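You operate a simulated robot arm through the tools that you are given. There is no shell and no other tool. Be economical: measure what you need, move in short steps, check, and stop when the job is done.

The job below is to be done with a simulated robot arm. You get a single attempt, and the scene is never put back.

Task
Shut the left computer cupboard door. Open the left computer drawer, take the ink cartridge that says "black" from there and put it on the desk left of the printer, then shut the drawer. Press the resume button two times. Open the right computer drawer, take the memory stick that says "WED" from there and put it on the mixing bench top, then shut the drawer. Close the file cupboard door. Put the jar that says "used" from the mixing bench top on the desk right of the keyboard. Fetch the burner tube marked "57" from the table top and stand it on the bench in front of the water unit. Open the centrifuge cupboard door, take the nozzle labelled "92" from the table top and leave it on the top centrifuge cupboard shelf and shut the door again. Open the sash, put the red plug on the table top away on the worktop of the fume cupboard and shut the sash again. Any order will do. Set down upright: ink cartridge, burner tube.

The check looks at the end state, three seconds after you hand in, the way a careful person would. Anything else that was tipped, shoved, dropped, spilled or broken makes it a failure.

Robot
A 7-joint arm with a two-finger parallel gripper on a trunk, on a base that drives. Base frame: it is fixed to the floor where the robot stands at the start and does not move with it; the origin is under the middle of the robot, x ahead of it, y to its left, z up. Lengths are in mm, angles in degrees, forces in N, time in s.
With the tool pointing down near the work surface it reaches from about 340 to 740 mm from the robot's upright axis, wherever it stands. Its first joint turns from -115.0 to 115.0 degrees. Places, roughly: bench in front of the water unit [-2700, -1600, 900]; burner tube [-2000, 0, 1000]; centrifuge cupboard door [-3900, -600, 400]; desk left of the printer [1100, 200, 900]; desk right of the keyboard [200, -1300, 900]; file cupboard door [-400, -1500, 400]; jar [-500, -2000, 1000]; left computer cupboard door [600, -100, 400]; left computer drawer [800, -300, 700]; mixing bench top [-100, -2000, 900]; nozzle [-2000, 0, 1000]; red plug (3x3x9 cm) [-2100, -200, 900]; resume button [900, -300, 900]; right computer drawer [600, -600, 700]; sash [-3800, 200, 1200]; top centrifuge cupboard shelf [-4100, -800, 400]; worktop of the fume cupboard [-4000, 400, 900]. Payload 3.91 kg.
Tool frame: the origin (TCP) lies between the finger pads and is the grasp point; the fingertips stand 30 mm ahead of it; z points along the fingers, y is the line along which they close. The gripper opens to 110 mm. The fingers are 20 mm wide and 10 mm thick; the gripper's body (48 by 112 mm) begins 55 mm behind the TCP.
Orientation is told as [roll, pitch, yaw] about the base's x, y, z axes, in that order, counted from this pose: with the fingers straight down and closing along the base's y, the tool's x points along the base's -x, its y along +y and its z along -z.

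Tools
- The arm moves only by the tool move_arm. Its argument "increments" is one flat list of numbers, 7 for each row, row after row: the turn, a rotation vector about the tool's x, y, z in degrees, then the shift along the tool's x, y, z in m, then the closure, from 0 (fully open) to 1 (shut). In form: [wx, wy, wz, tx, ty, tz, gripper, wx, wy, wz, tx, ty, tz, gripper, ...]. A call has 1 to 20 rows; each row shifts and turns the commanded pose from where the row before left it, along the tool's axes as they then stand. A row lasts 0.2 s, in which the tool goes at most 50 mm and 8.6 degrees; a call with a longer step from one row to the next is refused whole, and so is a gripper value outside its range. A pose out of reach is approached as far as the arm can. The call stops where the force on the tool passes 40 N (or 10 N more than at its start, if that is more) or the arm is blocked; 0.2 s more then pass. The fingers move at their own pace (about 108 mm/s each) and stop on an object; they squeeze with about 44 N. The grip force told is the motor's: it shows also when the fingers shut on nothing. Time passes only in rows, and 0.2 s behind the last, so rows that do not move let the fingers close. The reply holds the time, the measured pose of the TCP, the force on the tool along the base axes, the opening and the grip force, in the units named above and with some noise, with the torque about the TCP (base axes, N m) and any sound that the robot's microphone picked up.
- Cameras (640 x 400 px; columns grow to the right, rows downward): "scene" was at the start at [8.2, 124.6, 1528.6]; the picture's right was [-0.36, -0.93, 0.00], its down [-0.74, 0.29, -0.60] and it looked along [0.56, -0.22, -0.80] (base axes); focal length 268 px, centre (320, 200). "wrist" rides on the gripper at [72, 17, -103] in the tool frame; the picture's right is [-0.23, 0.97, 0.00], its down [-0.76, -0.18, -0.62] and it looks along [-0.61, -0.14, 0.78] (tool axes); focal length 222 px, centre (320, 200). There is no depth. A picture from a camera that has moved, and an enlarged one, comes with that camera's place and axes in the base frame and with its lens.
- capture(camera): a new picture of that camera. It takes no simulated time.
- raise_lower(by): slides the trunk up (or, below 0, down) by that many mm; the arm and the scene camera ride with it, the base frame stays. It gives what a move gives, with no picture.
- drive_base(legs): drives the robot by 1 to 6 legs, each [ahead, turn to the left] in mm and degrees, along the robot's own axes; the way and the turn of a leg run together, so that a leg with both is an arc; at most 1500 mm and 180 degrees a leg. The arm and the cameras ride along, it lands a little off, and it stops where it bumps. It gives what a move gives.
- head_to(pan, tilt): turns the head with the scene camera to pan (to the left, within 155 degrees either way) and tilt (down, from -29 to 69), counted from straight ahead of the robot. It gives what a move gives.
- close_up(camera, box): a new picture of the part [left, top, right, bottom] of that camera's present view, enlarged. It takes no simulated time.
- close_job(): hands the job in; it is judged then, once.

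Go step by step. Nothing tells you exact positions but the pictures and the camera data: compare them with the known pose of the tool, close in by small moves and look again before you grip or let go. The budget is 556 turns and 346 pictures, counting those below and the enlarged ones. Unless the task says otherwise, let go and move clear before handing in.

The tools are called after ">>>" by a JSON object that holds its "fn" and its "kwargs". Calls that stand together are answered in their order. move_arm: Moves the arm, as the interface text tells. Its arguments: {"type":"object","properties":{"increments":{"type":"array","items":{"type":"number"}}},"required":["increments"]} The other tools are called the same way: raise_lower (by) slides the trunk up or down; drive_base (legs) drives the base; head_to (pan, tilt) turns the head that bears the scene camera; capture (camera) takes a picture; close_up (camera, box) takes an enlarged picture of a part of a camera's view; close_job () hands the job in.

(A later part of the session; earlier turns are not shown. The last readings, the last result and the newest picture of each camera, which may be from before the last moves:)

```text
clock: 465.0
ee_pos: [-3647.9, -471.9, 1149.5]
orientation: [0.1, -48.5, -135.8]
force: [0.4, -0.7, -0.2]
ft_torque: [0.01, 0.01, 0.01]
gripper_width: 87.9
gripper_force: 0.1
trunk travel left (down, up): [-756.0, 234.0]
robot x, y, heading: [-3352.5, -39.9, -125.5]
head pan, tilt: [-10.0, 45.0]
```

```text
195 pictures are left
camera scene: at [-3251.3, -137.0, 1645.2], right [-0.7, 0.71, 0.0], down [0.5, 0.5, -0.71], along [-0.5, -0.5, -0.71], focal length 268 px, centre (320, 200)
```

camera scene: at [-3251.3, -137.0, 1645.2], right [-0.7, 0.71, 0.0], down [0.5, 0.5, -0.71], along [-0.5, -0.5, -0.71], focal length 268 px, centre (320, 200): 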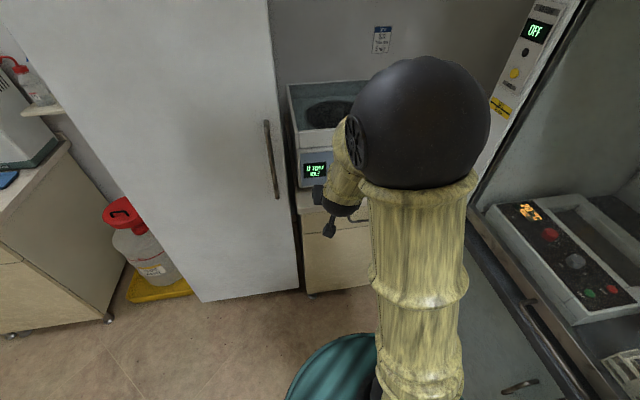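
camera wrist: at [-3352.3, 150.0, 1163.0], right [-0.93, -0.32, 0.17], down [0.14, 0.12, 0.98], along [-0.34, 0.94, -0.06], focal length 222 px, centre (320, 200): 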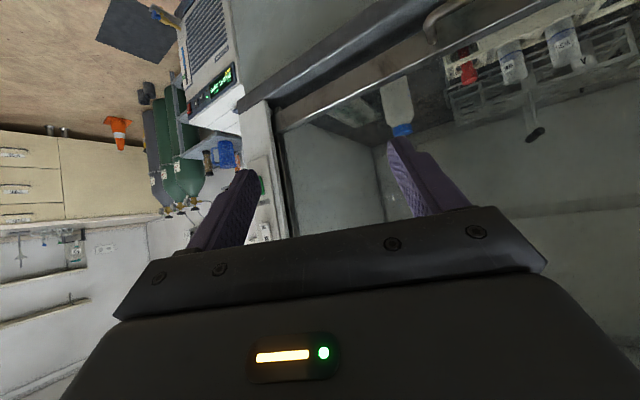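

>>> {"fn": "capture", "kwargs": {"camera": "wrist"}}

>>> {"fn": "head_to", "kwargs": {"pan": 20, "tilt": 45}}

>>> {"fn": "capture", "kwargs": {"camera": "scene"}}

```text
194 pictures are left
camera wrist: at [-3545.3, -395.6, 1163.0], right [0.57, -0.8, 0.17], down [-0.15, 0.1, 0.98], along [-0.81, -0.59, -0.06], focal length 222 px, centre (320, 200)
```

wrist: 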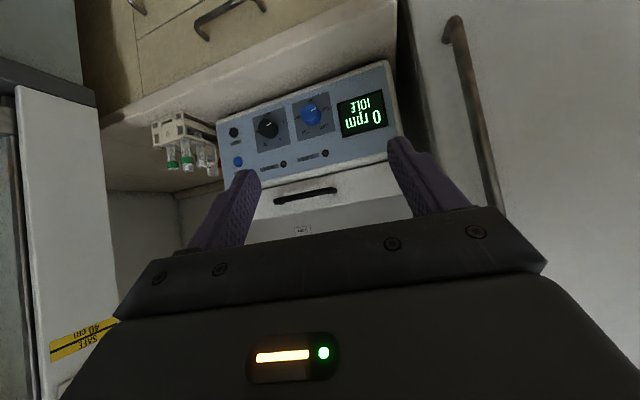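

```text
clock: 466.0
ee_pos: [-3647.6, -471.4, 1149.9]
orientation: [0.0, -48.5, -135.8]
force: [-0.4, -0.5, 0.1]
ft_torque: [0.01, -0.01, 0.02]
gripper_width: 88.0
gripper_force: 0.1
trunk travel left (down, up): [-756.0, 234.0]
robot x, y, heading: [-3352.0, -37.2, -125.4]
head pan, tilt: [20.0, 45.0]
```

```text
193 pictures are left
camera scene: at [-3215.0, -158.2, 1645.2], right [-0.96, 0.27, 0.0], down [0.19, 0.68, -0.71], along [-0.19, -0.68, -0.71], focal length 268 px, centre (320, 200)
```

scene: 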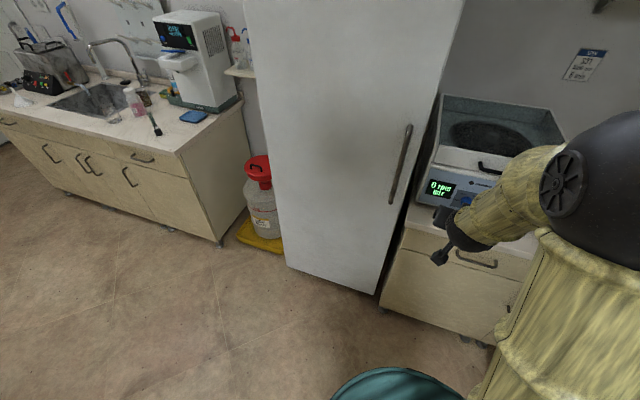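

I see the cupboard: front spanning f≈-2671…-3130 at u≈2715, drawer on top, door below hinged on the fridge side. I shift the base to be centred on it.

>>> {"fn": "drive_base", "kwargs": {"legs": [[0, 30], [-210, 0], [0, -30]]}}

>>> {"fn": "head_to", "kwargs": {"pan": 5, "tilt": 45}}

>>> {"fn": "capture", "kwargs": {"camera": "scene"}}

```text
clock: 469.0
ee_pos: [-3374.1, -399.5, 1149.8]
orientation: [0.0, -48.4, -105.5]
force: [0.1, -0.7, -0.2]
ft_torque: [0.0, 0.01, -0.02]
gripper_width: 88.1
gripper_force: 0.0
trunk travel left (down, up): [-756.0, 234.0]
robot x, y, heading: [-3339.9, 127.2, -95.0]
head pan, tilt: [20.0, 45.0]
stopped in leg 2: the robot was blocked; the commanded pose is now the measured one
```

```text
clock: 469.7
ee_pos: [-3373.7, -398.2, 1150.7]
orientation: [0.2, -48.5, -105.7]
force: [-0.2, -0.1, 0.3]
ft_torque: [-0.01, -0.04, -0.02]
gripper_width: 87.9
gripper_force: 0.1
trunk travel left (down, up): [-756.0, 234.0]
robot x, y, heading: [-3341.7, 120.7, -94.5]
head pan, tilt: [5.0, 45.0]
```

```text
192 pictures are left
camera scene: at [-3181.1, 88.3, 1645.2], right [-1.0, 0.0, 0.0], down [0.0, 0.71, -0.71], along [0.0, -0.71, -0.71], focal length 268 px, centre (320, 200)
```

scene: 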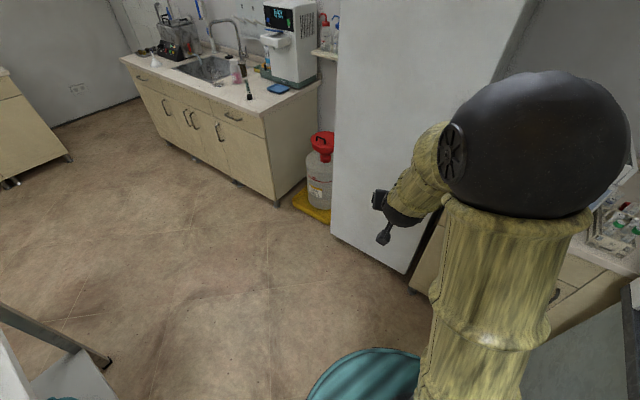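

I bumped something behind (likely the fume bench lip). Turn back to face the cupboard; that moves the rear corner away.

>>> {"fn": "drive_base", "kwargs": {"legs": [[20, 0], [0, -31]]}}

>>> {"fn": "head_to", "kwargs": {"pan": -130, "tilt": 45}}

>>> {"fn": "capture", "kwargs": {"camera": "scene"}}

```text
clock: 472.0
ee_pos: [-3639.3, -324.7, 1151.6]
orientation: [0.1, -48.6, -136.6]
force: [-0.3, 0.6, -0.1]
ft_torque: [0.01, 0.01, 0.0]
gripper_width: 88.0
gripper_force: 0.0
trunk travel left (down, up): [-756.0, 234.0]
robot x, y, heading: [-3336.2, 108.7, -125.9]
head pan, tilt: [5.0, 45.0]
```

```text
clock: 474.2
ee_pos: [-3639.5, -324.4, 1150.2]
orientation: [0.1, -48.6, -136.3]
force: [0.7, 0.8, 0.2]
ft_torque: [0.0, -0.01, 0.02]
gripper_width: 88.2
gripper_force: 0.0
trunk travel left (down, up): [-756.0, 234.0]
robot x, y, heading: [-3337.7, 108.6, -125.8]
head pan, tilt: [-130.0, 45.0]
```

```text
191 pictures are left
camera scene: at [-3201.5, 141.2, 1645.2], right [0.97, 0.24, 0.0], down [0.17, -0.69, -0.71], along [-0.17, 0.69, -0.71], focal length 268 px, centre (320, 200)
```

scene: 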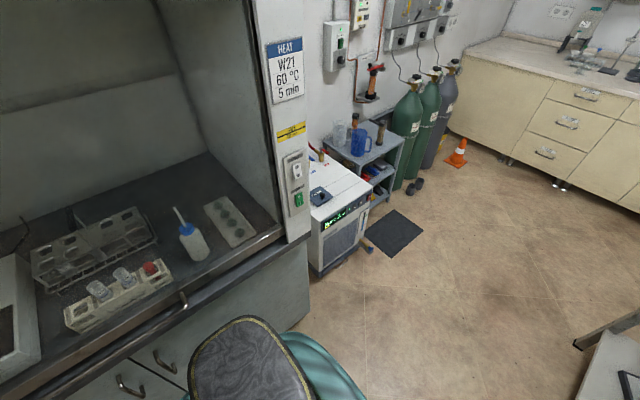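

Now forward a little, lower the arm toward door-handle height and look.

>>> {"fn": "drive_base", "kwargs": {"legs": [[90, 0.8]]}}

>>> {"fn": "raise_lower", "kwargs": {"by": -400}}

>>> {"fn": "head_to", "kwargs": {"pan": -25, "tilt": 35}}

>>> {"fn": "capture", "kwargs": {"camera": "wrist"}}

>>> {"fn": "capture", "kwargs": {"camera": "scene"}}

```text
clock: 475.3
ee_pos: [-3684.9, -400.0, 1150.1]
orientation: [0.1, -48.6, -135.6]
force: [-0.6, 0.4, 0.1]
ft_torque: [0.01, 0.0, 0.01]
gripper_width: 88.0
gripper_force: 0.0
trunk travel left (down, up): [-756.0, 234.0]
robot x, y, heading: [-3390.9, 38.4, -125.0]
head pan, tilt: [-130.0, 45.0]
```

```text
clock: 479.1
ee_pos: [-3683.7, -399.2, 750.4]
orientation: [0.1, -48.7, -135.7]
force: [0.5, 0.8, -1.2]
ft_torque: [0.02, 0.02, -0.02]
gripper_width: 87.8
gripper_force: 0.1
trunk travel left (down, up): [-356.0, 634.0]
robot x, y, heading: [-3390.3, 33.7, -125.0]
head pan, tilt: [-130.0, 45.0]
```

```text
clock: 480.9
ee_pos: [-3684.1, -399.7, 751.6]
orientation: [0.1, -48.5, -135.5]
force: [-1.2, -1.0, 0.4]
ft_torque: [-0.01, 0.03, 0.01]
gripper_width: 88.1
gripper_force: 0.1
trunk travel left (down, up): [-356.0, 634.0]
robot x, y, heading: [-3391.6, 34.8, -125.0]
head pan, tilt: [-25.0, 35.0]
```

```text
190 pictures are left
camera wrist: at [-3581.0, -323.5, 763.6], right [0.57, -0.8, 0.17], down [-0.15, 0.1, 0.98], along [-0.8, -0.59, -0.06], focal length 222 px, centre (320, 200)
```

wrist: 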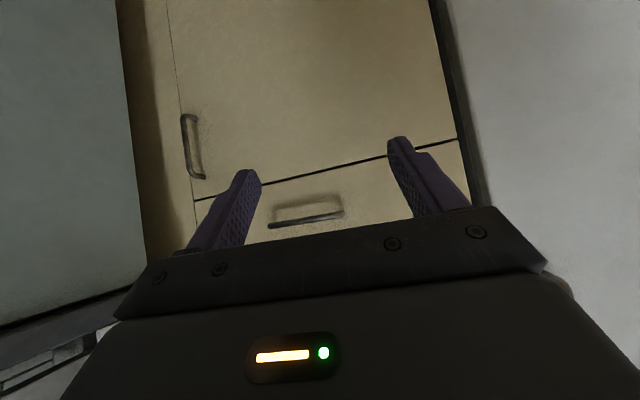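

```text
189 pictures are left
camera scene: at [-3307.8, -49.9, 1260.0], right [-0.5, 0.87, 0.0], down [0.5, 0.29, -0.82], along [-0.71, -0.41, -0.57], focal length 268 px, centre (320, 200)
```

scene: 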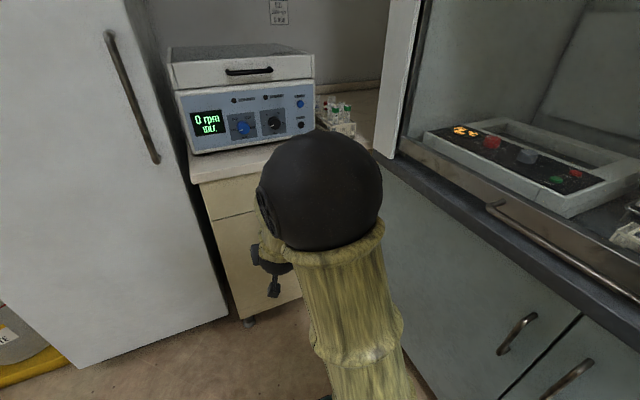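

The door handle is a vertical bar on the right, about z 514–642. I move the hand right and lower, then triangulate again.

>>> {"fn": "raise_lower", "kwargs": {"by": -130}}

>>> {"fn": "move_arm", "kwargs": {"increments": [0, 0, 0, 0, -0.04, 0, 0.2, 0, 0, 0, 0, -0.04, 0, 0.2, 0, 0, 0, 0, -0.04, 0, 0.2, 0, 0, 0, 0, -0.04, 0, 0.2, 0, 0, 0, 0, -0.04, 0, 0.2]}}

>>> {"fn": "capture", "kwargs": {"camera": "wrist"}}

```text
clock: 482.5
ee_pos: [-3682.6, -400.1, 620.3]
orientation: [0.1, -48.5, -135.7]
force: [0.1, 0.4, -0.4]
ft_torque: [-0.01, 0.0, 0.02]
gripper_width: 88.1
gripper_force: 0.0
trunk travel left (down, up): [-226.0, 764.0]
robot x, y, heading: [-3392.5, 34.4, -124.8]
head pan, tilt: [-25.0, 35.0]
```

```text
clock: 483.7
ee_pos: [-3826.1, -258.9, 621.8]
orientation: [0.1, -48.6, -135.7]
force: [-1.2, -0.3, -0.3]
ft_torque: [0.01, 0.03, 0.0]
gripper_width: 88.0
gripper_force: 0.1
trunk travel left (down, up): [-226.0, 764.0]
robot x, y, heading: [-3390.8, 28.6, -124.8]
head pan, tilt: [-25.0, 35.0]
```

```text
188 pictures are left
camera wrist: at [-3724.3, -182.3, 635.1], right [0.57, -0.8, 0.17], down [-0.15, 0.1, 0.98], along [-0.8, -0.59, -0.06], focal length 222 px, centre (320, 200)
```

wrist: 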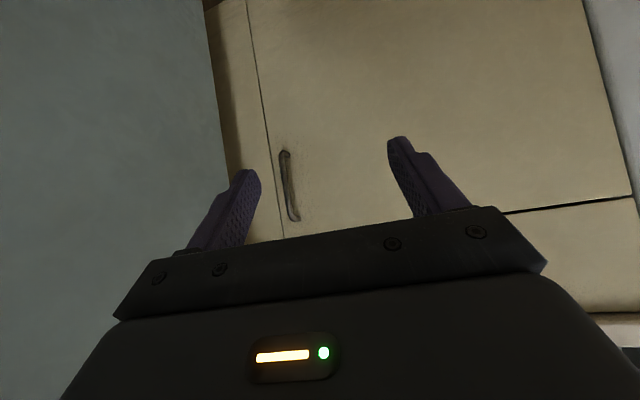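

Handle triangulated at (-4115,-398,570). I move to a pre-grasp pose 60 mm before it with narrowed fingers.

>>> {"fn": "move_arm", "kwargs": {"increments": [0, 0, 0, -0.0193, -0.0171, 0.035, 0.5, 0, 0, 0, -0.0193, -0.0171, 0.035, 0.5, 0, 0, 0, -0.0193, -0.0171, 0.035, 0.5, 0, 0, 0, -0.0193, -0.0171, 0.035, 0.5, 0, 0, 0, -0.0193, -0.0171, 0.035, 0.5, 0, 0, 0, -0.0193, -0.0171, 0.035, 0.5]}}

>>> {"fn": "capture", "kwargs": {"camera": "wrist"}}

```text
clock: 485.1
ee_pos: [-4061.5, -348.3, 568.8]
orientation: [0.1, -48.6, -135.6]
force: [1.0, 0.4, -0.5]
ft_torque: [0.0, -0.03, 0.0]
gripper_width: 54.7
gripper_force: 0.1
trunk travel left (down, up): [-226.0, 764.0]
robot x, y, heading: [-3387.5, 35.1, -125.2]
head pan, tilt: [-25.0, 35.0]
```

```text
187 pictures are left
camera wrist: at [-3958.3, -271.2, 581.9], right [0.57, -0.8, 0.17], down [-0.15, 0.1, 0.98], along [-0.8, -0.59, -0.06], focal length 222 px, centre (320, 200)
```

wrist: 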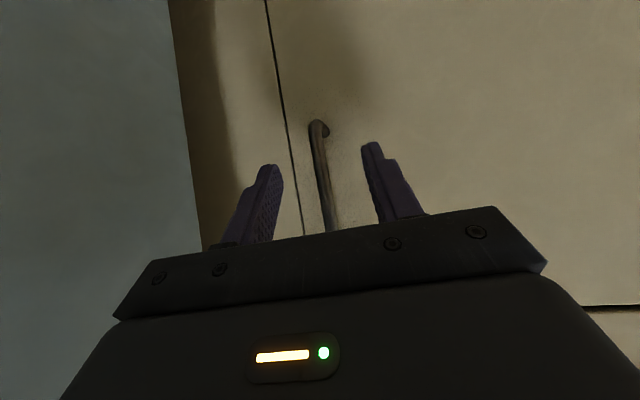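

Bar is between the fingers. Advance and grip.

>>> {"fn": "move_arm", "kwargs": {"increments": [0, 0, 0, -0.0132, 0, 0.015, 0.5, 0, 0, 0, -0.0132, 0, 0.015, 0.5, 0, 0, 0, -0.0086, 0, 0.0098, 0.5]}}

>>> {"fn": "capture", "kwargs": {"camera": "wrist"}}

```text
clock: 485.9
ee_pos: [-4101.7, -383.1, 568.1]
orientation: [0.1, -48.6, -135.6]
force: [-0.5, -0.4, 0.1]
ft_torque: [-0.01, 0.0, 0.03]
gripper_width: 55.0
gripper_force: 0.0
trunk travel left (down, up): [-226.0, 764.0]
robot x, y, heading: [-3390.9, 35.2, -125.0]
head pan, tilt: [-25.0, 35.0]
```

```text
186 pictures are left
camera wrist: at [-3998.8, -307.9, 581.3], right [0.57, -0.8, 0.17], down [-0.15, 0.1, 0.98], along [-0.8, -0.59, -0.06], focal length 222 px, centre (320, 200)
```

wrist: 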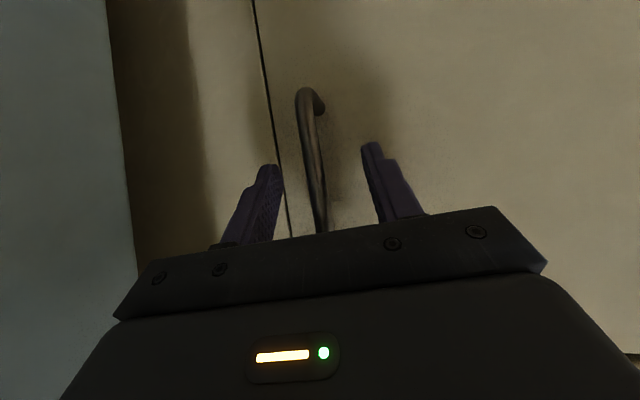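

>>> {"fn": "move_arm", "kwargs": {"increments": [0, 0, 0, -0.0066, 0, 0.0075, 0.5, 0, 0, 0, 0, 0, 0, 1, 0, 0, 0, 0, 0, 0, 1, 0, 0, 0, 0, 0, 0, 1]}}

>>> {"fn": "capture", "kwargs": {"camera": "wrist"}}

```text
clock: 486.5
ee_pos: [-4109.0, -389.0, 567.3]
orientation: [0.0, -48.3, -135.7]
force: [-23.2, 20.7, 5.1]
ft_torque: [-0.23, -0.04, 0.15]
gripper_width: 11.2
gripper_force: 32.1
trunk travel left (down, up): [-226.0, 764.0]
robot x, y, heading: [-3385.4, 34.5, -125.1]
head pan, tilt: [-25.0, 35.0]
stopped in row 2: the force on the tool passed its limit (the readings are from after the stop); the commanded pose is now the measured one
```

```text
185 pictures are left
camera wrist: at [-4006.6, -312.7, 581.1], right [0.57, -0.8, 0.17], down [-0.15, 0.1, 0.98], along [-0.81, -0.59, -0.07], focal length 222 px, centre (320, 200)
```

wrist: 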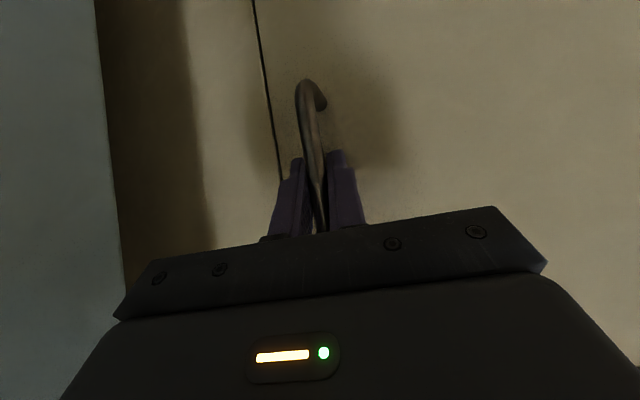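

Gripped. I pull along the door's arc, turning the tool with it, first 10°.

>>> {"fn": "move_arm", "kwargs": {"increments": [0, 0, 0, 0, -0.003, 0, 1, 1.875, 0, 1.65, 0.0144, -0.002, -0.0164, 1, 1.875, 0, 1.65, 0.0144, -0.002, -0.0164, 1, 1.875, 0, 1.65, 0.0144, -0.002, -0.0164, 1, 1.875, 0, 1.65, 0.0144, -0.002, -0.0164, 1]}}

>>> {"fn": "capture", "kwargs": {"camera": "wrist"}}

```text
clock: 487.7
ee_pos: [-4049.8, -327.3, 568.5]
orientation: [0.5, -48.1, -145.6]
force: [-18.9, 22.4, 8.1]
ft_torque: [0.27, 0.73, 0.16]
gripper_width: 11.2
gripper_force: 45.2
trunk travel left (down, up): [-226.0, 764.0]
robot x, y, heading: [-3388.5, 35.4, -124.9]
head pan, tilt: [-25.0, 35.0]
```

```text
184 pictures are left
camera wrist: at [-3935.3, -270.0, 581.7], right [0.43, -0.89, 0.17], down [-0.14, 0.12, 0.98], along [-0.89, -0.45, -0.07], focal length 222 px, centre (320, 200)
```

wrist: 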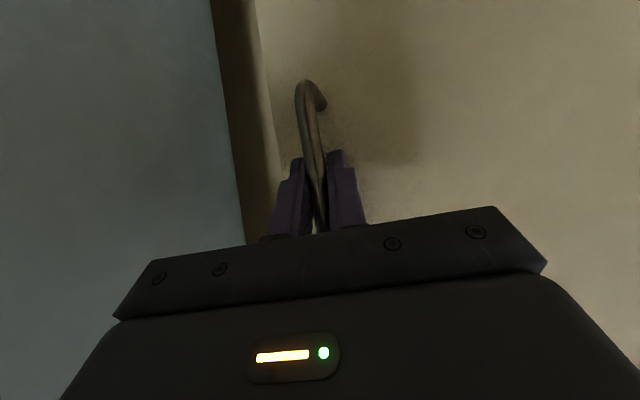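

The door follows. Continue another 20°, biasing slightly outward to relieve the side force.

>>> {"fn": "move_arm", "kwargs": {"increments": [1.875, 0, 1.65, 0.0144, -0.005, -0.0164, 1, 1.875, 0, 1.65, 0.0144, -0.005, -0.0164, 1, 1.875, 0, 1.65, 0.0144, -0.003, -0.0164, 1, 1.875, 0, 1.65, 0.0144, -0.003, -0.0164, 1]}}

>>> {"fn": "move_arm", "kwargs": {"increments": [1.875, 0, 1.65, 0.0144, -0.003, -0.0164, 1, 1.875, 0, 1.65, 0.0144, -0.003, -0.0164, 1, 1.875, 0, 1.65, 0.0144, -0.003, -0.0164, 1, 1.875, 0, 1.65, 0.0144, -0.003, -0.0164, 1]}}

>>> {"fn": "capture", "kwargs": {"camera": "scene"}}

```text
clock: 488.7
ee_pos: [-3976.4, -277.2, 568.3]
orientation: [0.2, -48.2, -154.8]
force: [-3.9, 5.7, 16.9]
ft_torque: [0.84, -0.57, -0.19]
gripper_width: 11.7
gripper_force: 43.9
trunk travel left (down, up): [-226.0, 764.0]
robot x, y, heading: [-3388.8, 33.6, -124.9]
head pan, tilt: [-25.0, 35.0]
```

```text
clock: 489.6
ee_pos: [-3915.9, -246.3, 569.5]
orientation: [0.2, -47.9, -162.1]
force: [1.7, -4.8, 0.0]
ft_torque: [0.34, -0.11, 0.05]
gripper_width: 10.9
gripper_force: 45.0
trunk travel left (down, up): [-226.0, 764.0]
robot x, y, heading: [-3385.4, 32.0, -124.8]
head pan, tilt: [-25.0, 35.0]
stopped in row 4: the force on the tool passed its limit (the readings are from after the stop); the commanded pose is now the measured one
```

```text
183 pictures are left
camera scene: at [-3306.8, -49.2, 1129.7], right [-0.5, 0.87, 0.0], down [0.5, 0.29, -0.82], along [-0.71, -0.41, -0.57], focal length 268 px, centre (320, 200)
```

scene: 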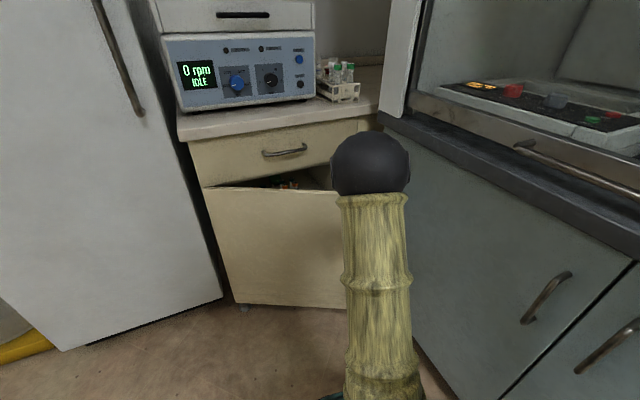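

>>> {"fn": "move_arm", "kwargs": {"increments": [1.875, 0, 1.65, 0.0144, -0.001, -0.0164, 1, 1.875, 0, 1.65, 0.0144, -0.001, -0.0164, 1, 1.875, 0, 1.65, 0.0144, -0.002, -0.0164, 1, 1.875, 0, 1.65, 0.0144, -0.002, -0.0164, 1]}}

>>> {"fn": "move_arm", "kwargs": {"increments": [1.875, 0, 1.65, 0.0144, -0.002, -0.0164, 1, 1.875, 0, 1.65, 0.0144, -0.002, -0.0164, 1, 1.875, 0, 1.65, 0.0144, -0.002, -0.0164, 1]}}

>>> {"fn": "capture", "kwargs": {"camera": "scene"}}

```text
clock: 490.6
ee_pos: [-3831.7, -218.9, 567.3]
orientation: [-0.1, -47.7, -171.6]
force: [6.2, -27.0, -8.9]
ft_torque: [-0.33, 0.19, 0.08]
gripper_width: 11.6
gripper_force: 44.7
trunk travel left (down, up): [-226.0, 764.0]
robot x, y, heading: [-3389.3, 32.7, -124.9]
head pan, tilt: [-25.0, 35.0]
```

```text
clock: 491.5
ee_pos: [-3769.4, -209.3, 568.2]
orientation: [-0.3, -47.4, -178.8]
force: [0.9, -5.7, -14.3]
ft_torque: [-0.62, 0.38, 0.13]
gripper_width: 11.7
gripper_force: 45.3
out of reach, approached as far as the arm can: row 3
trunk travel left (down, up): [-226.0, 764.0]
robot x, y, heading: [-3388.9, 37.2, -124.8]
head pan, tilt: [-25.0, 35.0]
stopped in row 3: the force on the tool passed its limit (the readings are from after the stop); the commanded pose is now the measured one
```

```text
182 pictures are left
camera scene: at [-3307.6, -49.6, 1130.0], right [-0.5, 0.87, 0.0], down [0.5, 0.29, -0.82], along [-0.71, -0.41, -0.57], focal length 268 px, centre (320, 200)
```

scene: 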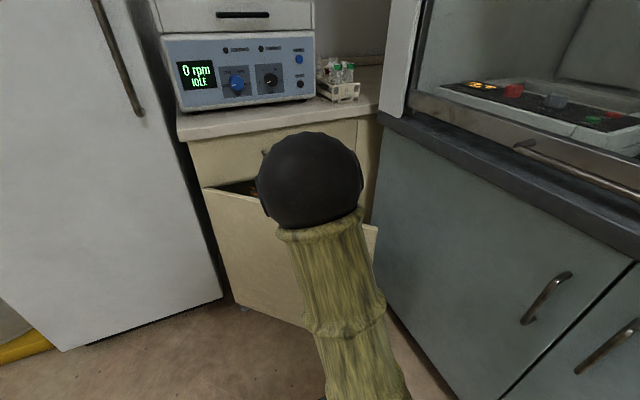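

Door is ~45° open and the arm has run out of room. I release, step back with the base, and will push the door further from inside its edge.

>>> {"fn": "move_arm", "kwargs": {"increments": [0, 0, 0, 0, 0, 0, 0.5, 0, 0, 0, 0, 0, 0, 0.5, 0, 0, 0, 0.027, 0, -0.0295, 0.5, 0, 0, 0, 0.027, 0, -0.0295, 0.5]}}

>>> {"fn": "drive_base", "kwargs": {"legs": [[-200, 0]]}}

>>> {"fn": "capture", "kwargs": {"camera": "scene"}}

```text
clock: 492.5
ee_pos: [-3715.7, -246.1, 586.9]
orientation: [-0.2, -47.6, -178.9]
force: [0.2, 0.6, -0.5]
ft_torque: [0.02, 0.01, -0.03]
gripper_width: 54.9
gripper_force: 0.2
out of reach, approached as far as the arm can: row 3, 4
trunk travel left (down, up): [-226.0, 764.0]
robot x, y, heading: [-3387.5, 37.9, -124.4]
head pan, tilt: [-25.0, 35.0]
```

```text
clock: 494.1
ee_pos: [-3604.4, -85.7, 584.6]
orientation: [-0.4, -47.5, -178.7]
force: [-1.2, -0.5, 0.1]
ft_torque: [-0.02, -0.03, -0.06]
gripper_width: 54.8
gripper_force: 0.0
trunk travel left (down, up): [-226.0, 764.0]
robot x, y, heading: [-3277.4, 198.1, -124.5]
head pan, tilt: [-25.0, 35.0]
```

```text
181 pictures are left
camera scene: at [-3195.7, 111.3, 1130.0], right [-0.51, 0.86, 0.0], down [0.49, 0.29, -0.82], along [-0.71, -0.41, -0.57], focal length 268 px, centre (320, 200)
```

scene: 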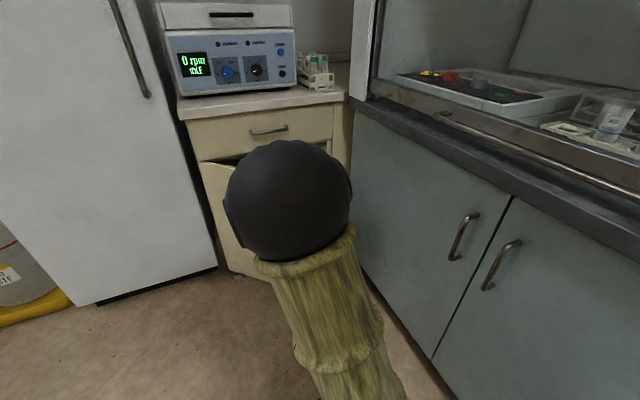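

>>> {"fn": "move_arm", "kwargs": {"increments": [-5.7, 0, -5.2, 0, 0, 0, 1, -5.7, 0, -5.2, 0, 0, 0, 1, -5.7, 0, -5.2, 0, 0, 0, 1, -5.7, 0, -5.2, 0, 0, 0, 1, -5.7, 0, -5.2, 0, 0, 0, 1, -5.7, 0, -5.2, 0, 0, 0, 1, -5.7, 0, -5.2, 0, 0, 0, 1, 0, 0, 0, 0, -0.045, 0, 1, 0, 0, 0, 0, -0.045, 0, 1, 0, 0, 0, 0, -0.045, 0, 1, 0, 0, 0, 0, -0.045, 0, 1]}}

>>> {"fn": "capture", "kwargs": {"camera": "wrist"}}

>>> {"fn": "capture", "kwargs": {"camera": "scene"}}

```text
clock: 496.5
ee_pos: [-3773.8, -16.9, 597.5]
orientation: [0.0, -47.3, -124.9]
force: [0.8, -0.6, -0.3]
ft_torque: [0.0, 0.01, -0.06]
gripper_width: 0.0
gripper_force: 37.4
out of reach, approached as far as the arm can: row 1, 2, 3, 4
trunk travel left (down, up): [-226.0, 764.0]
robot x, y, heading: [-3281.2, 194.4, -124.7]
head pan, tilt: [-25.0, 35.0]
```

```text
180 pictures are left
camera wrist: at [-3687.8, 77.3, 613.6], right [0.71, -0.68, 0.17], down [-0.18, 0.05, 0.98], along [-0.68, -0.73, -0.08], focal length 222 px, centre (320, 200)
```

wrist: 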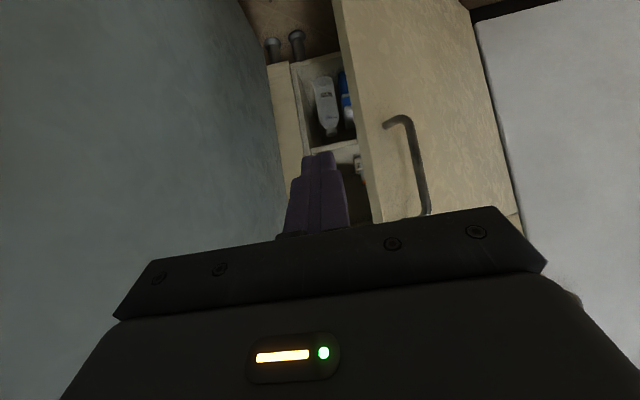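

```text
179 pictures are left
camera scene: at [-3195.5, 111.3, 1130.0], right [-0.51, 0.86, 0.0], down [0.49, 0.29, -0.82], along [-0.71, -0.41, -0.57], focal length 268 px, centre (320, 200)
```

scene: 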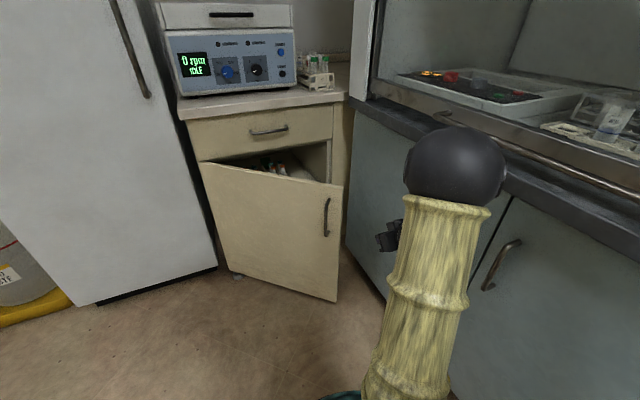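

Now I see the door edge and the cupboard interior. I insert the closed fist just past the door's edge.

>>> {"fn": "move_arm", "kwargs": {"increments": [0, 0, 0, -0.0264, 0, 0.0287, 1, 0, 0, 0, -0.0264, 0, 0.0287, 1, 0, 0, 0, -0.0264, 0, 0.0287, 1, 0, 0, 0, -0.0264, 0, 0.0287, 1, 0, 0, 0, -0.0264, 0, 0.0287, 1]}}

>>> {"fn": "capture", "kwargs": {"camera": "wrist"}}

>>> {"fn": "capture", "kwargs": {"camera": "scene"}}

```text
clock: 497.7
ee_pos: [-3886.9, -176.3, 602.2]
orientation: [0.0, -47.3, -124.8]
force: [0.4, 0.1, -0.4]
ft_torque: [-0.03, 0.02, -0.01]
gripper_width: 0.0
gripper_force: 37.3
trunk travel left (down, up): [-226.0, 764.0]
robot x, y, heading: [-3280.7, 198.0, -124.5]
head pan, tilt: [-25.0, 35.0]
```

```text
178 pictures are left
camera wrist: at [-3799.4, -82.7, 616.9], right [0.71, -0.68, 0.17], down [-0.18, 0.05, 0.98], along [-0.68, -0.73, -0.08], focal length 222 px, centre (320, 200)
```

wrist: 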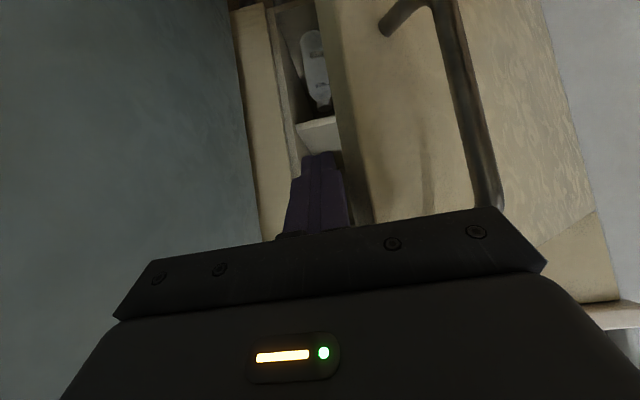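

```text
177 pictures are left
camera scene: at [-3195.6, 111.3, 1130.0], right [-0.51, 0.86, 0.0], down [0.49, 0.29, -0.82], along [-0.71, -0.41, -0.57], focal length 268 px, centre (320, 200)
```

scene: 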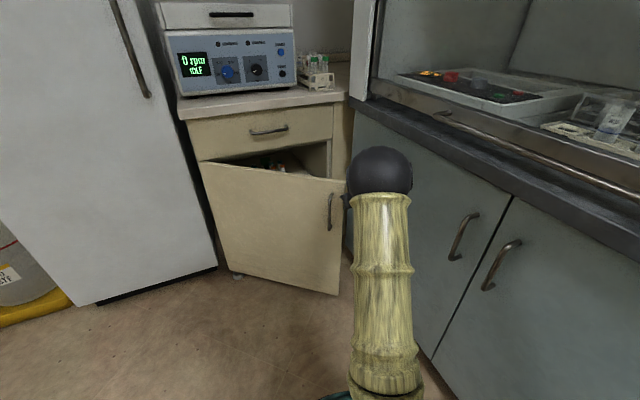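

The tip is just past the door edge. I go 30 mm deeper and start sweeping left to open.

>>> {"fn": "move_arm", "kwargs": {"increments": [0, 0, 0, -0.0203, 0, 0.022, 1, 0, 0, 0, 0, 0.025, 0, 1, 0, 0, 0, 0, 0.025, 0, 1, 0, 0, 0, 0.005, 0.025, -0.0055, 1, 0, 0, 0, 0.0075, 0.025, -0.0081, 1]}}

>>> {"fn": "capture", "kwargs": {"camera": "scene"}}

>>> {"fn": "capture", "kwargs": {"camera": "wrist"}}

```text
clock: 498.1
ee_pos: [-3910.6, -185.1, 602.6]
orientation: [-1.4, -47.3, -125.7]
force: [-1.0, 5.1, 1.8]
ft_torque: [-0.06, 0.01, -0.01]
gripper_width: 0.1
gripper_force: 37.6
trunk travel left (down, up): [-226.0, 764.0]
robot x, y, heading: [-3280.4, 192.6, -124.7]
head pan, tilt: [-25.0, 35.0]
stopped in row 2: the force on the tool passed its limit (the readings are from after the stop); the commanded pose is now the measured one
```

```text
176 pictures are left
camera scene: at [-3195.7, 112.3, 1130.0], right [-0.51, 0.86, 0.0], down [0.49, 0.29, -0.82], along [-0.71, -0.41, -0.57], focal length 268 px, centre (320, 200)
```

scene: 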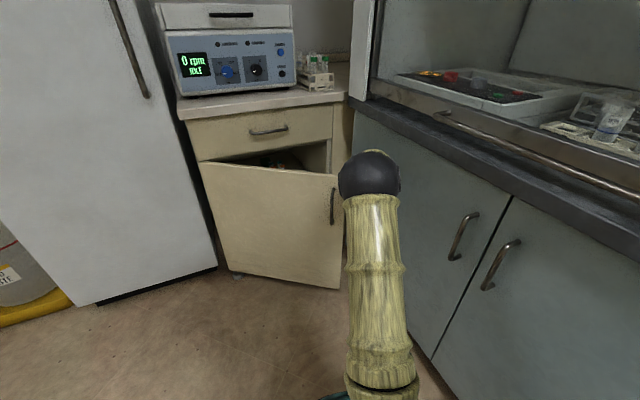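

```text
175 pictures are left
camera wrist: at [-3820.8, -94.1, 618.0], right [0.69, -0.71, 0.15], down [-0.17, 0.05, 0.99], along [-0.7, -0.7, -0.08], focal length 222 px, centre (320, 200)
```

wrist: 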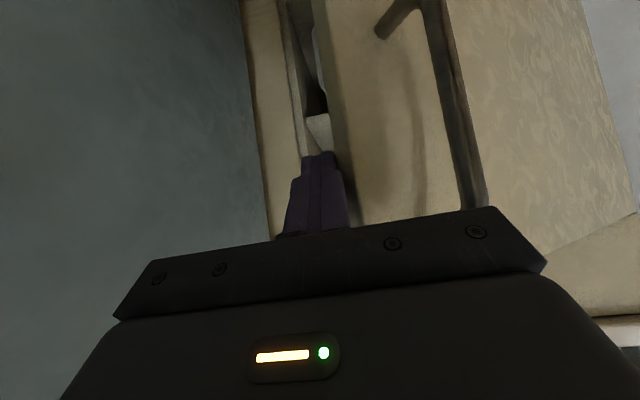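

The gripper body is pressing the door's outside. I retreat and instead re-grip the handle from this farther base position, with the tool turned right.

>>> {"fn": "move_arm", "kwargs": {"increments": [0, 0, 0, 0.0264, -0.01, -0.0287, 1, 0, 0, 0, 0.0264, 0, -0.0287, 1, 0, 0, 0, 0.0264, 0, -0.0287, 1, 0, 0, 0, 0.0264, 0, -0.0287, 0.5, 0, 0, 0, 0.0264, 0, -0.0287, 0.5, 5.15, 0, 4.75, 0, 0, 0, 0.5, 5.15, 0, 4.75, 0, 0, 0, 0.5, 5.15, 0, 4.75, 0, 0, 0, 0.5, 5.15, 0, 4.75, 0, 0, 0, 0.5, 5.15, 0, 4.75, 0, 0, 0, 0.5]}}

>>> {"fn": "capture", "kwargs": {"camera": "wrist"}}

>>> {"fn": "capture", "kwargs": {"camera": "scene"}}

```text
clock: 500.4
ee_pos: [-3800.6, -23.1, 601.5]
orientation: [-1.3, -47.7, -160.7]
force: [0.7, 0.0, -0.4]
ft_torque: [0.03, 0.02, 0.02]
gripper_width: 55.2
gripper_force: 0.1
trunk travel left (down, up): [-226.0, 764.0]
robot x, y, heading: [-3278.2, 193.0, -124.8]
head pan, tilt: [-25.0, 35.0]
```

```text
174 pictures are left
camera wrist: at [-3675.9, -0.5, 617.0], right [0.16, -0.97, 0.15], down [-0.1, 0.14, 0.99], along [-0.98, -0.18, -0.08], focal length 222 px, centre (320, 200)
```

wrist: 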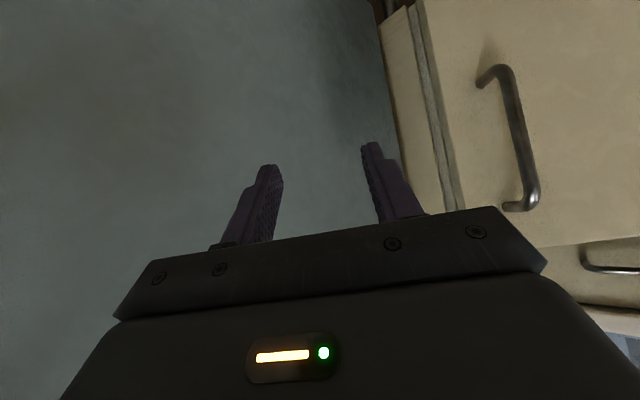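

```text
173 pictures are left
camera scene: at [-3195.6, 111.9, 1130.0], right [-0.51, 0.86, 0.0], down [0.49, 0.29, -0.82], along [-0.71, -0.41, -0.57], focal length 268 px, centre (320, 200)
```

scene: 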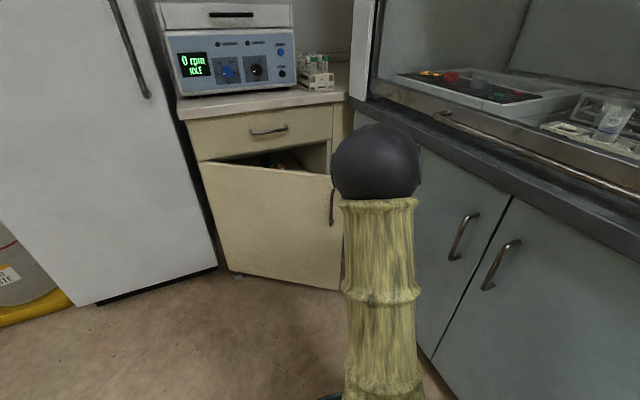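

>>> {"fn": "move_arm", "kwargs": {"increments": [0, 0, 0, 0.003, 0.0444, 0.0027, 0.5, 0, 0, 0, 0.003, 0.0444, 0.0027, 0.5, 0, 0, 0, 0.003, 0.0444, 0.0027, 0.5, 0, 0, 0, 0.003, 0.0444, 0.0027, 0.5, 0, 0, 0, -0.0148, 0, 0.0163, 0.5, 0, 0, 0, -0.0148, 0, 0.0163, 0.5]}}

>>> {"fn": "capture", "kwargs": {"camera": "wrist"}}

```text
clock: 501.8
ee_pos: [-3785.8, -207.2, 584.3]
orientation: [-1.3, -47.7, -160.6]
force: [0.6, 0.0, -0.4]
ft_torque: [0.04, 0.0, 0.0]
gripper_width: 54.8
gripper_force: 0.1
trunk travel left (down, up): [-226.0, 764.0]
robot x, y, heading: [-3276.1, 192.7, -124.7]
head pan, tilt: [-25.0, 35.0]
```

```text
172 pictures are left
camera wrist: at [-3661.5, -183.1, 600.0], right [0.16, -0.97, 0.15], down [-0.1, 0.14, 0.99], along [-0.98, -0.18, -0.07], focal length 222 px, centre (320, 200)
```

wrist: 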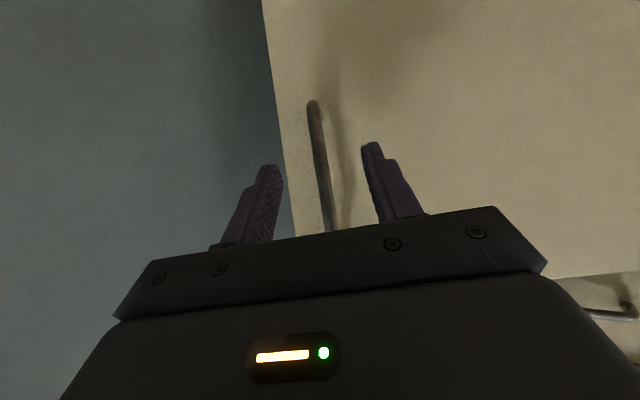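

>>> {"fn": "move_arm", "kwargs": {"increments": [0, 0, 0, -0.0108, 0, 0.0118, 0.5, 0, 0, 0, -0.0108, 0, 0.0118, 0.5, 0, 0, 0, -0.0108, 0, 0.0118, 0.5, 0, 0, 0, 0, 0, 0, 0.8, 0, 0, 0, 0, 0, 0, 1, 0, 0, 0, 0, 0, 0, 1]}}

>>> {"fn": "capture", "kwargs": {"camera": "wrist"}}

```text
clock: 503.1
ee_pos: [-3831.8, -218.7, 584.2]
orientation: [-1.2, -47.6, -160.8]
force: [-2.2, 4.7, -0.9]
ft_torque: [-1.08, -0.34, -0.12]
gripper_width: 11.4
gripper_force: 45.1
trunk travel left (down, up): [-226.0, 764.0]
robot x, y, heading: [-3279.8, 195.5, -124.8]
head pan, tilt: [-25.0, 35.0]
```

```text
171 pictures are left
camera wrist: at [-3706.2, -195.1, 599.4], right [0.16, -0.97, 0.16], down [-0.1, 0.14, 0.98], along [-0.98, -0.17, -0.08], focal length 222 px, centre (320, 200)
```

wrist: 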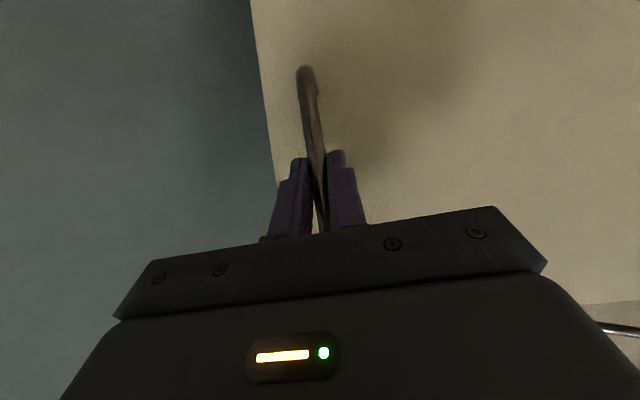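

Gripped again. Continue opening along the arc.

>>> {"fn": "move_arm", "kwargs": {"increments": [1.85, 0, 1.68, 0.0147, 0.0015, -0.0161, 1, 1.85, 0, 1.68, 0.0147, 0.0015, -0.0161, 1, 1.85, 0, 1.68, 0.0147, 0.0015, -0.0161, 1, 1.85, 0, 1.68, 0.0147, 0.0015, -0.0161, 1]}}

>>> {"fn": "move_arm", "kwargs": {"increments": [1.85, 0, 1.68, 0.0147, 0.0015, -0.0161, 1, 1.85, 0, 1.68, 0.0147, 0.0015, -0.0161, 1, 1.85, 0, 1.68, 0.0147, 0.0015, -0.0161, 1, 1.85, 0, 1.68, 0.0147, 0.0015, -0.0161, 1]}}

```text
clock: 504.1
ee_pos: [-3746.8, -208.7, 584.7]
orientation: [-1.0, -48.4, -170.6]
force: [2.0, -19.4, 23.4]
ft_torque: [-0.87, -0.43, 0.25]
gripper_width: 11.4
gripper_force: 45.2
trunk travel left (down, up): [-226.0, 764.0]
robot x, y, heading: [-3276.3, 195.4, -124.6]
head pan, tilt: [-25.0, 35.0]
```

```text
clock: 505.3
ee_pos: [-3659.0, -211.3, 584.0]
orientation: [-0.5, -48.4, 179.4]
force: [-0.1, -2.2, -3.6]
ft_torque: [-0.68, 0.64, 0.08]
gripper_width: 11.4
gripper_force: 44.7
trunk travel left (down, up): [-226.0, 764.0]
robot x, y, heading: [-3277.1, 195.3, -124.5]
head pan, tilt: [-25.0, 35.0]
stopped in row 4: the force on the tool passed its limit (the readings are from after the stop); the commanded pose is now the measured one
```

>>> {"fn": "move_arm", "kwargs": {"increments": [1.85, 0, 1.68, 0.0147, 0.0015, -0.0161, 1, 1.85, 0, 1.68, 0.0147, 0.0015, -0.0161, 1, 1.85, 0, 1.68, 0.0147, 0.0015, -0.0161, 1]}}

>>> {"fn": "move_arm", "kwargs": {"increments": [1.85, 0, 1.68, 0.0147, 0.0015, -0.0161, 1, 1.85, 0, 1.68, 0.0147, 0.0015, -0.0161, 1, 1.85, 0, 1.68, 0.0147, 0.0015, -0.0161, 1]}}

>>> {"fn": "capture", "kwargs": {"camera": "scene"}}

```text
clock: 506.1
ee_pos: [-3595.0, -223.5, 584.2]
orientation: [-0.1, -48.8, 171.8]
force: [-5.4, -23.0, 14.4]
ft_torque: [-0.21, 0.09, 0.4]
gripper_width: 11.4
gripper_force: 45.2
trunk travel left (down, up): [-226.0, 764.0]
robot x, y, heading: [-3278.5, 191.9, -124.5]
head pan, tilt: [-25.0, 35.0]
```

```text
clock: 506.6
ee_pos: [-3568.7, -231.5, 584.8]
orientation: [0.3, -49.1, 168.7]
force: [-0.8, -2.6, 4.0]
ft_torque: [0.64, -0.39, 0.05]
gripper_width: 11.5
gripper_force: 45.0
trunk travel left (down, up): [-226.0, 764.0]
robot x, y, heading: [-3277.4, 194.0, -124.8]
head pan, tilt: [-25.0, 35.0]
stopped in row 2: the force on the tool passed its limit (the readings are from after the stop); the commanded pose is now the measured one
```

```text
170 pictures are left
camera scene: at [-3195.8, 111.2, 1129.7], right [-0.51, 0.86, 0.0], down [0.49, 0.29, -0.82], along [-0.71, -0.41, -0.57], focal length 268 px, centre (320, 200)
```

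scene: 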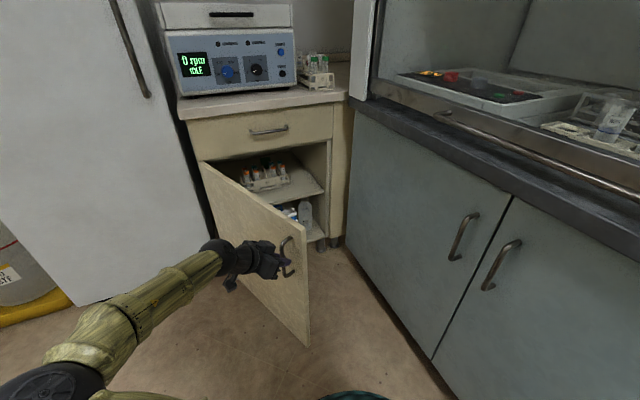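

Open about 68° now, the top shelf is visible. A bit further, correcting inward.

>>> {"fn": "move_arm", "kwargs": {"increments": [1.85, 0, 1.68, 0.0147, 0.0045, -0.0161, 1, 1.85, 0, 1.68, 0.0147, 0.0035, -0.0161, 1, 1.85, 0, 1.68, 0.0147, 0.003, -0.0161, 1]}}

>>> {"fn": "move_arm", "kwargs": {"increments": [1.85, 0, 1.68, 0.0147, 0.0035, -0.0161, 1, 1.85, 0, 1.68, 0.0147, 0.003, -0.0161, 1, 1.85, 0, 1.68, 0.0147, 0.003, -0.0161, 1]}}

>>> {"fn": "capture", "kwargs": {"camera": "scene"}}

```text
clock: 507.4
ee_pos: [-3505.8, -255.5, 584.8]
orientation: [0.7, -49.1, 160.7]
force: [3.5, 7.3, 24.5]
ft_torque: [1.06, 0.37, 0.07]
gripper_width: 11.6
gripper_force: 44.6
trunk travel left (down, up): [-226.0, 764.0]
robot x, y, heading: [-3282.6, 193.9, -124.6]
head pan, tilt: [-25.0, 35.0]
```

```text
clock: 508.3
ee_pos: [-3449.8, -285.0, 584.4]
orientation: [0.9, -49.2, 153.3]
force: [4.2, 8.0, 16.6]
ft_torque: [0.93, -0.83, -0.12]
gripper_width: 11.4
gripper_force: 45.6
trunk travel left (down, up): [-226.0, 764.0]
robot x, y, heading: [-3279.2, 197.3, -124.8]
head pan, tilt: [-25.0, 35.0]
stopped in row 3: the force on the tool passed its limit (the readings are from after the stop); the commanded pose is now the measured one
```

```text
169 pictures are left
camera scene: at [-3195.2, 112.6, 1129.8], right [-0.51, 0.86, 0.0], down [0.49, 0.29, -0.82], along [-0.71, -0.42, -0.57], focal length 268 px, centre (320, 200)
```

scene: 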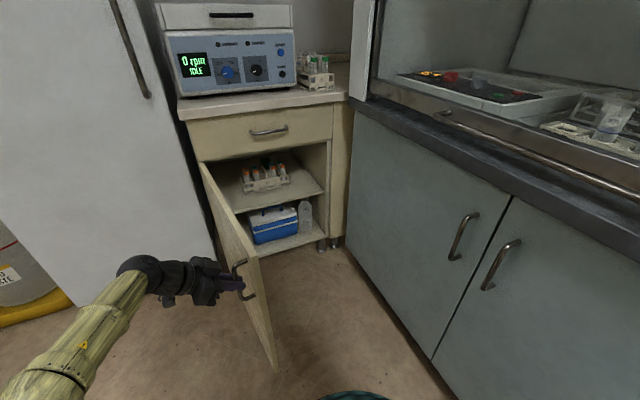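

Door open ~83°. Release, back off the handle, and raise the arm.

>>> {"fn": "move_arm", "kwargs": {"increments": [0, 0, 0, 0, 0, 0, 0.5, 0, 0, 0, 0, 0, 0, 0.5, 0, 0, 0, 0.0196, 0, -0.0227, 0.5, 0, 0, 0, 0.0196, 0, -0.0227, 0.5, 0, 0, 0, 0.0196, 0, -0.0227, 0.5]}}

>>> {"fn": "raise_lower", "kwargs": {"by": 400}}

>>> {"fn": "capture", "kwargs": {"camera": "scene"}}

```text
clock: 509.5
ee_pos: [-3369.4, -327.2, 584.9]
orientation: [0.9, -48.9, 153.4]
force: [-0.4, 1.0, -0.6]
ft_torque: [0.02, -0.03, 0.0]
gripper_width: 54.9
gripper_force: 0.1
trunk travel left (down, up): [-226.0, 764.0]
robot x, y, heading: [-3279.3, 195.1, -124.6]
head pan, tilt: [-25.0, 35.0]
```

```text
clock: 513.3
ee_pos: [-3370.1, -327.9, 985.9]
orientation: [1.0, -49.0, 153.4]
force: [0.4, 0.4, 0.9]
ft_torque: [0.01, 0.0, -0.01]
gripper_width: 55.1
gripper_force: 0.0
trunk travel left (down, up): [-626.0, 364.0]
robot x, y, heading: [-3278.6, 196.3, -124.7]
head pan, tilt: [-25.0, 35.0]
```

```text
168 pictures are left
camera scene: at [-3195.7, 111.0, 1530.0], right [-0.51, 0.86, 0.0], down [0.49, 0.29, -0.82], along [-0.71, -0.41, -0.57], focal length 268 px, centre (320, 200)
```

scene: 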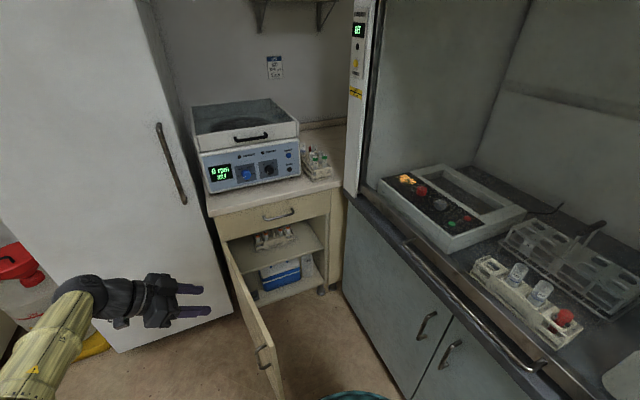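

The door should open a bit more so the base can get in. I bring the arm over the door to its inner side and turn the tool to point at the cupboard.

>>> {"fn": "move_arm", "kwargs": {"increments": [0, 0, 0, -0.0292, 0.003, 0.0336, 1, 0, 0, 0, -0.0292, 0.003, 0.0336, 1, 0, 0, 0, -0.0292, 0.003, 0.0336, 1, 0, 0, 0, -0.0292, 0.003, 0.0336, 1, 0, 0, 0, -0.0292, 0.003, 0.0336, 1, -6.1, 0, -5.3, 0, 0, 0, 1, -6.1, 0, -5.3, 0, 0, 0, 1, -6.1, 0, -5.3, 0, 0, 0, 1, -6.1, 0, -5.3, 0, 0, 0, 1, -6.1, 0, -5.3, 0, 0, 0, 1, -6.1, 0, -5.3, 0, 0, 0, 1, -6.1, 0, -5.3, 0, 0, 0, 1, -6.1, 0, -5.3, 0, 0, 0, 1, -6.1, 0, -5.3, 0, 0, 0, 1, -6.1, 0, -5.3, 0, 0, 0, 1]}}

>>> {"fn": "raise_lower", "kwargs": {"by": -380}}

>>> {"fn": "capture", "kwargs": {"camera": "scene"}}

```text
clock: 516.5
ee_pos: [-3576.1, -242.6, 986.5]
orientation: [0.1, -49.7, -125.0]
force: [0.2, 0.0, -0.4]
ft_torque: [-0.02, 0.01, -0.02]
gripper_width: 0.2
gripper_force: 37.5
trunk travel left (down, up): [-626.0, 364.0]
robot x, y, heading: [-3276.8, 196.2, -124.6]
head pan, tilt: [-25.0, 35.0]
```

```text
clock: 520.2
ee_pos: [-3575.6, -242.0, 605.2]
orientation: [0.3, -49.7, -125.3]
force: [-0.4, -0.9, 0.7]
ft_torque: [0.04, 0.01, -0.01]
gripper_width: 0.0
gripper_force: 37.2
trunk travel left (down, up): [-246.0, 744.0]
robot x, y, heading: [-3278.8, 194.7, -124.6]
head pan, tilt: [-25.0, 35.0]
```

```text
167 pictures are left
camera scene: at [-3195.8, 111.2, 1150.0], right [-0.51, 0.86, 0.0], down [0.49, 0.29, -0.82], along [-0.71, -0.41, -0.57], focal length 268 px, centre (320, 200)
```

scene: 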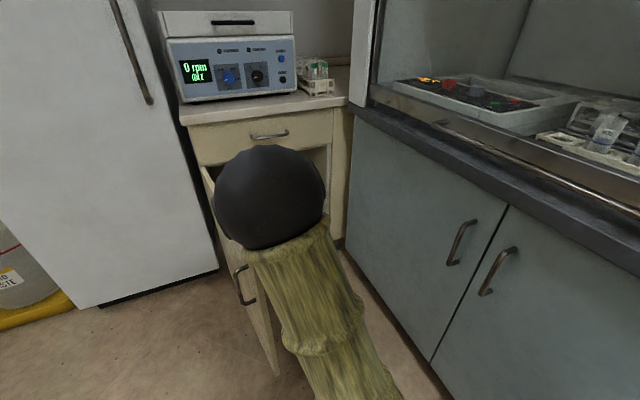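

The hand is now on the door's inner side. Sweep left to push it wider.

>>> {"fn": "move_arm", "kwargs": {"increments": [0, 0, 0, 0, 0.04, 0, 1, 0, 0, 0, 0, 0.03, 0, 1, 0, 0, 0, 0, 0.025, 0, 1, 0, 0, 0, 0, 0.025, 0, 1, 0, 0, 0, 0, 0.025, 0, 1, 0, 0, 0, 0, 0.025, 0, 1, 0, 0, 0, 0, 0.025, 0, 1, 0, 0, 0, 0, 0.025, 0, 1, 0, 0, 0, 0, 0.025, 0, 1, 0, 0, 0, 0, 0.025, 0, 1]}}

>>> {"fn": "capture", "kwargs": {"camera": "scene"}}

```text
clock: 521.7
ee_pos: [-3438.9, -338.8, 605.6]
orientation: [-0.2, -49.2, -126.6]
force: [-6.1, 11.9, 4.1]
ft_torque: [-0.71, -0.55, 0.66]
gripper_width: 0.0
gripper_force: 37.3
trunk travel left (down, up): [-246.0, 744.0]
robot x, y, heading: [-3276.1, 194.6, -124.6]
head pan, tilt: [-25.0, 35.0]
stopped in row 7: the force on the tool passed its limit (the readings are from after the stop); the commanded pose is now the measured one
```

```text
166 pictures are left
camera scene: at [-3196.1, 112.7, 1150.2], right [-0.51, 0.86, 0.0], down [0.5, 0.29, -0.82], along [-0.71, -0.42, -0.57], focal length 268 px, centre (320, 200)
```

scene: 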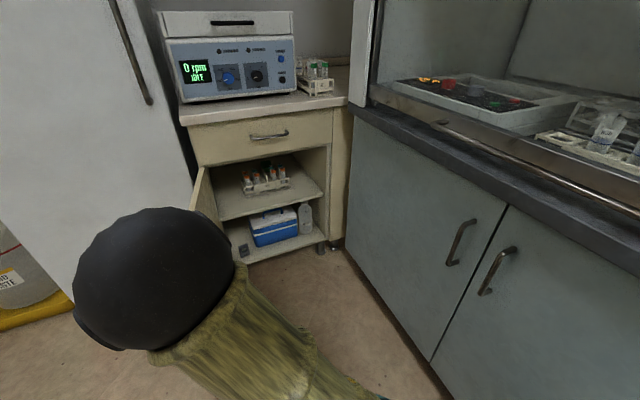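

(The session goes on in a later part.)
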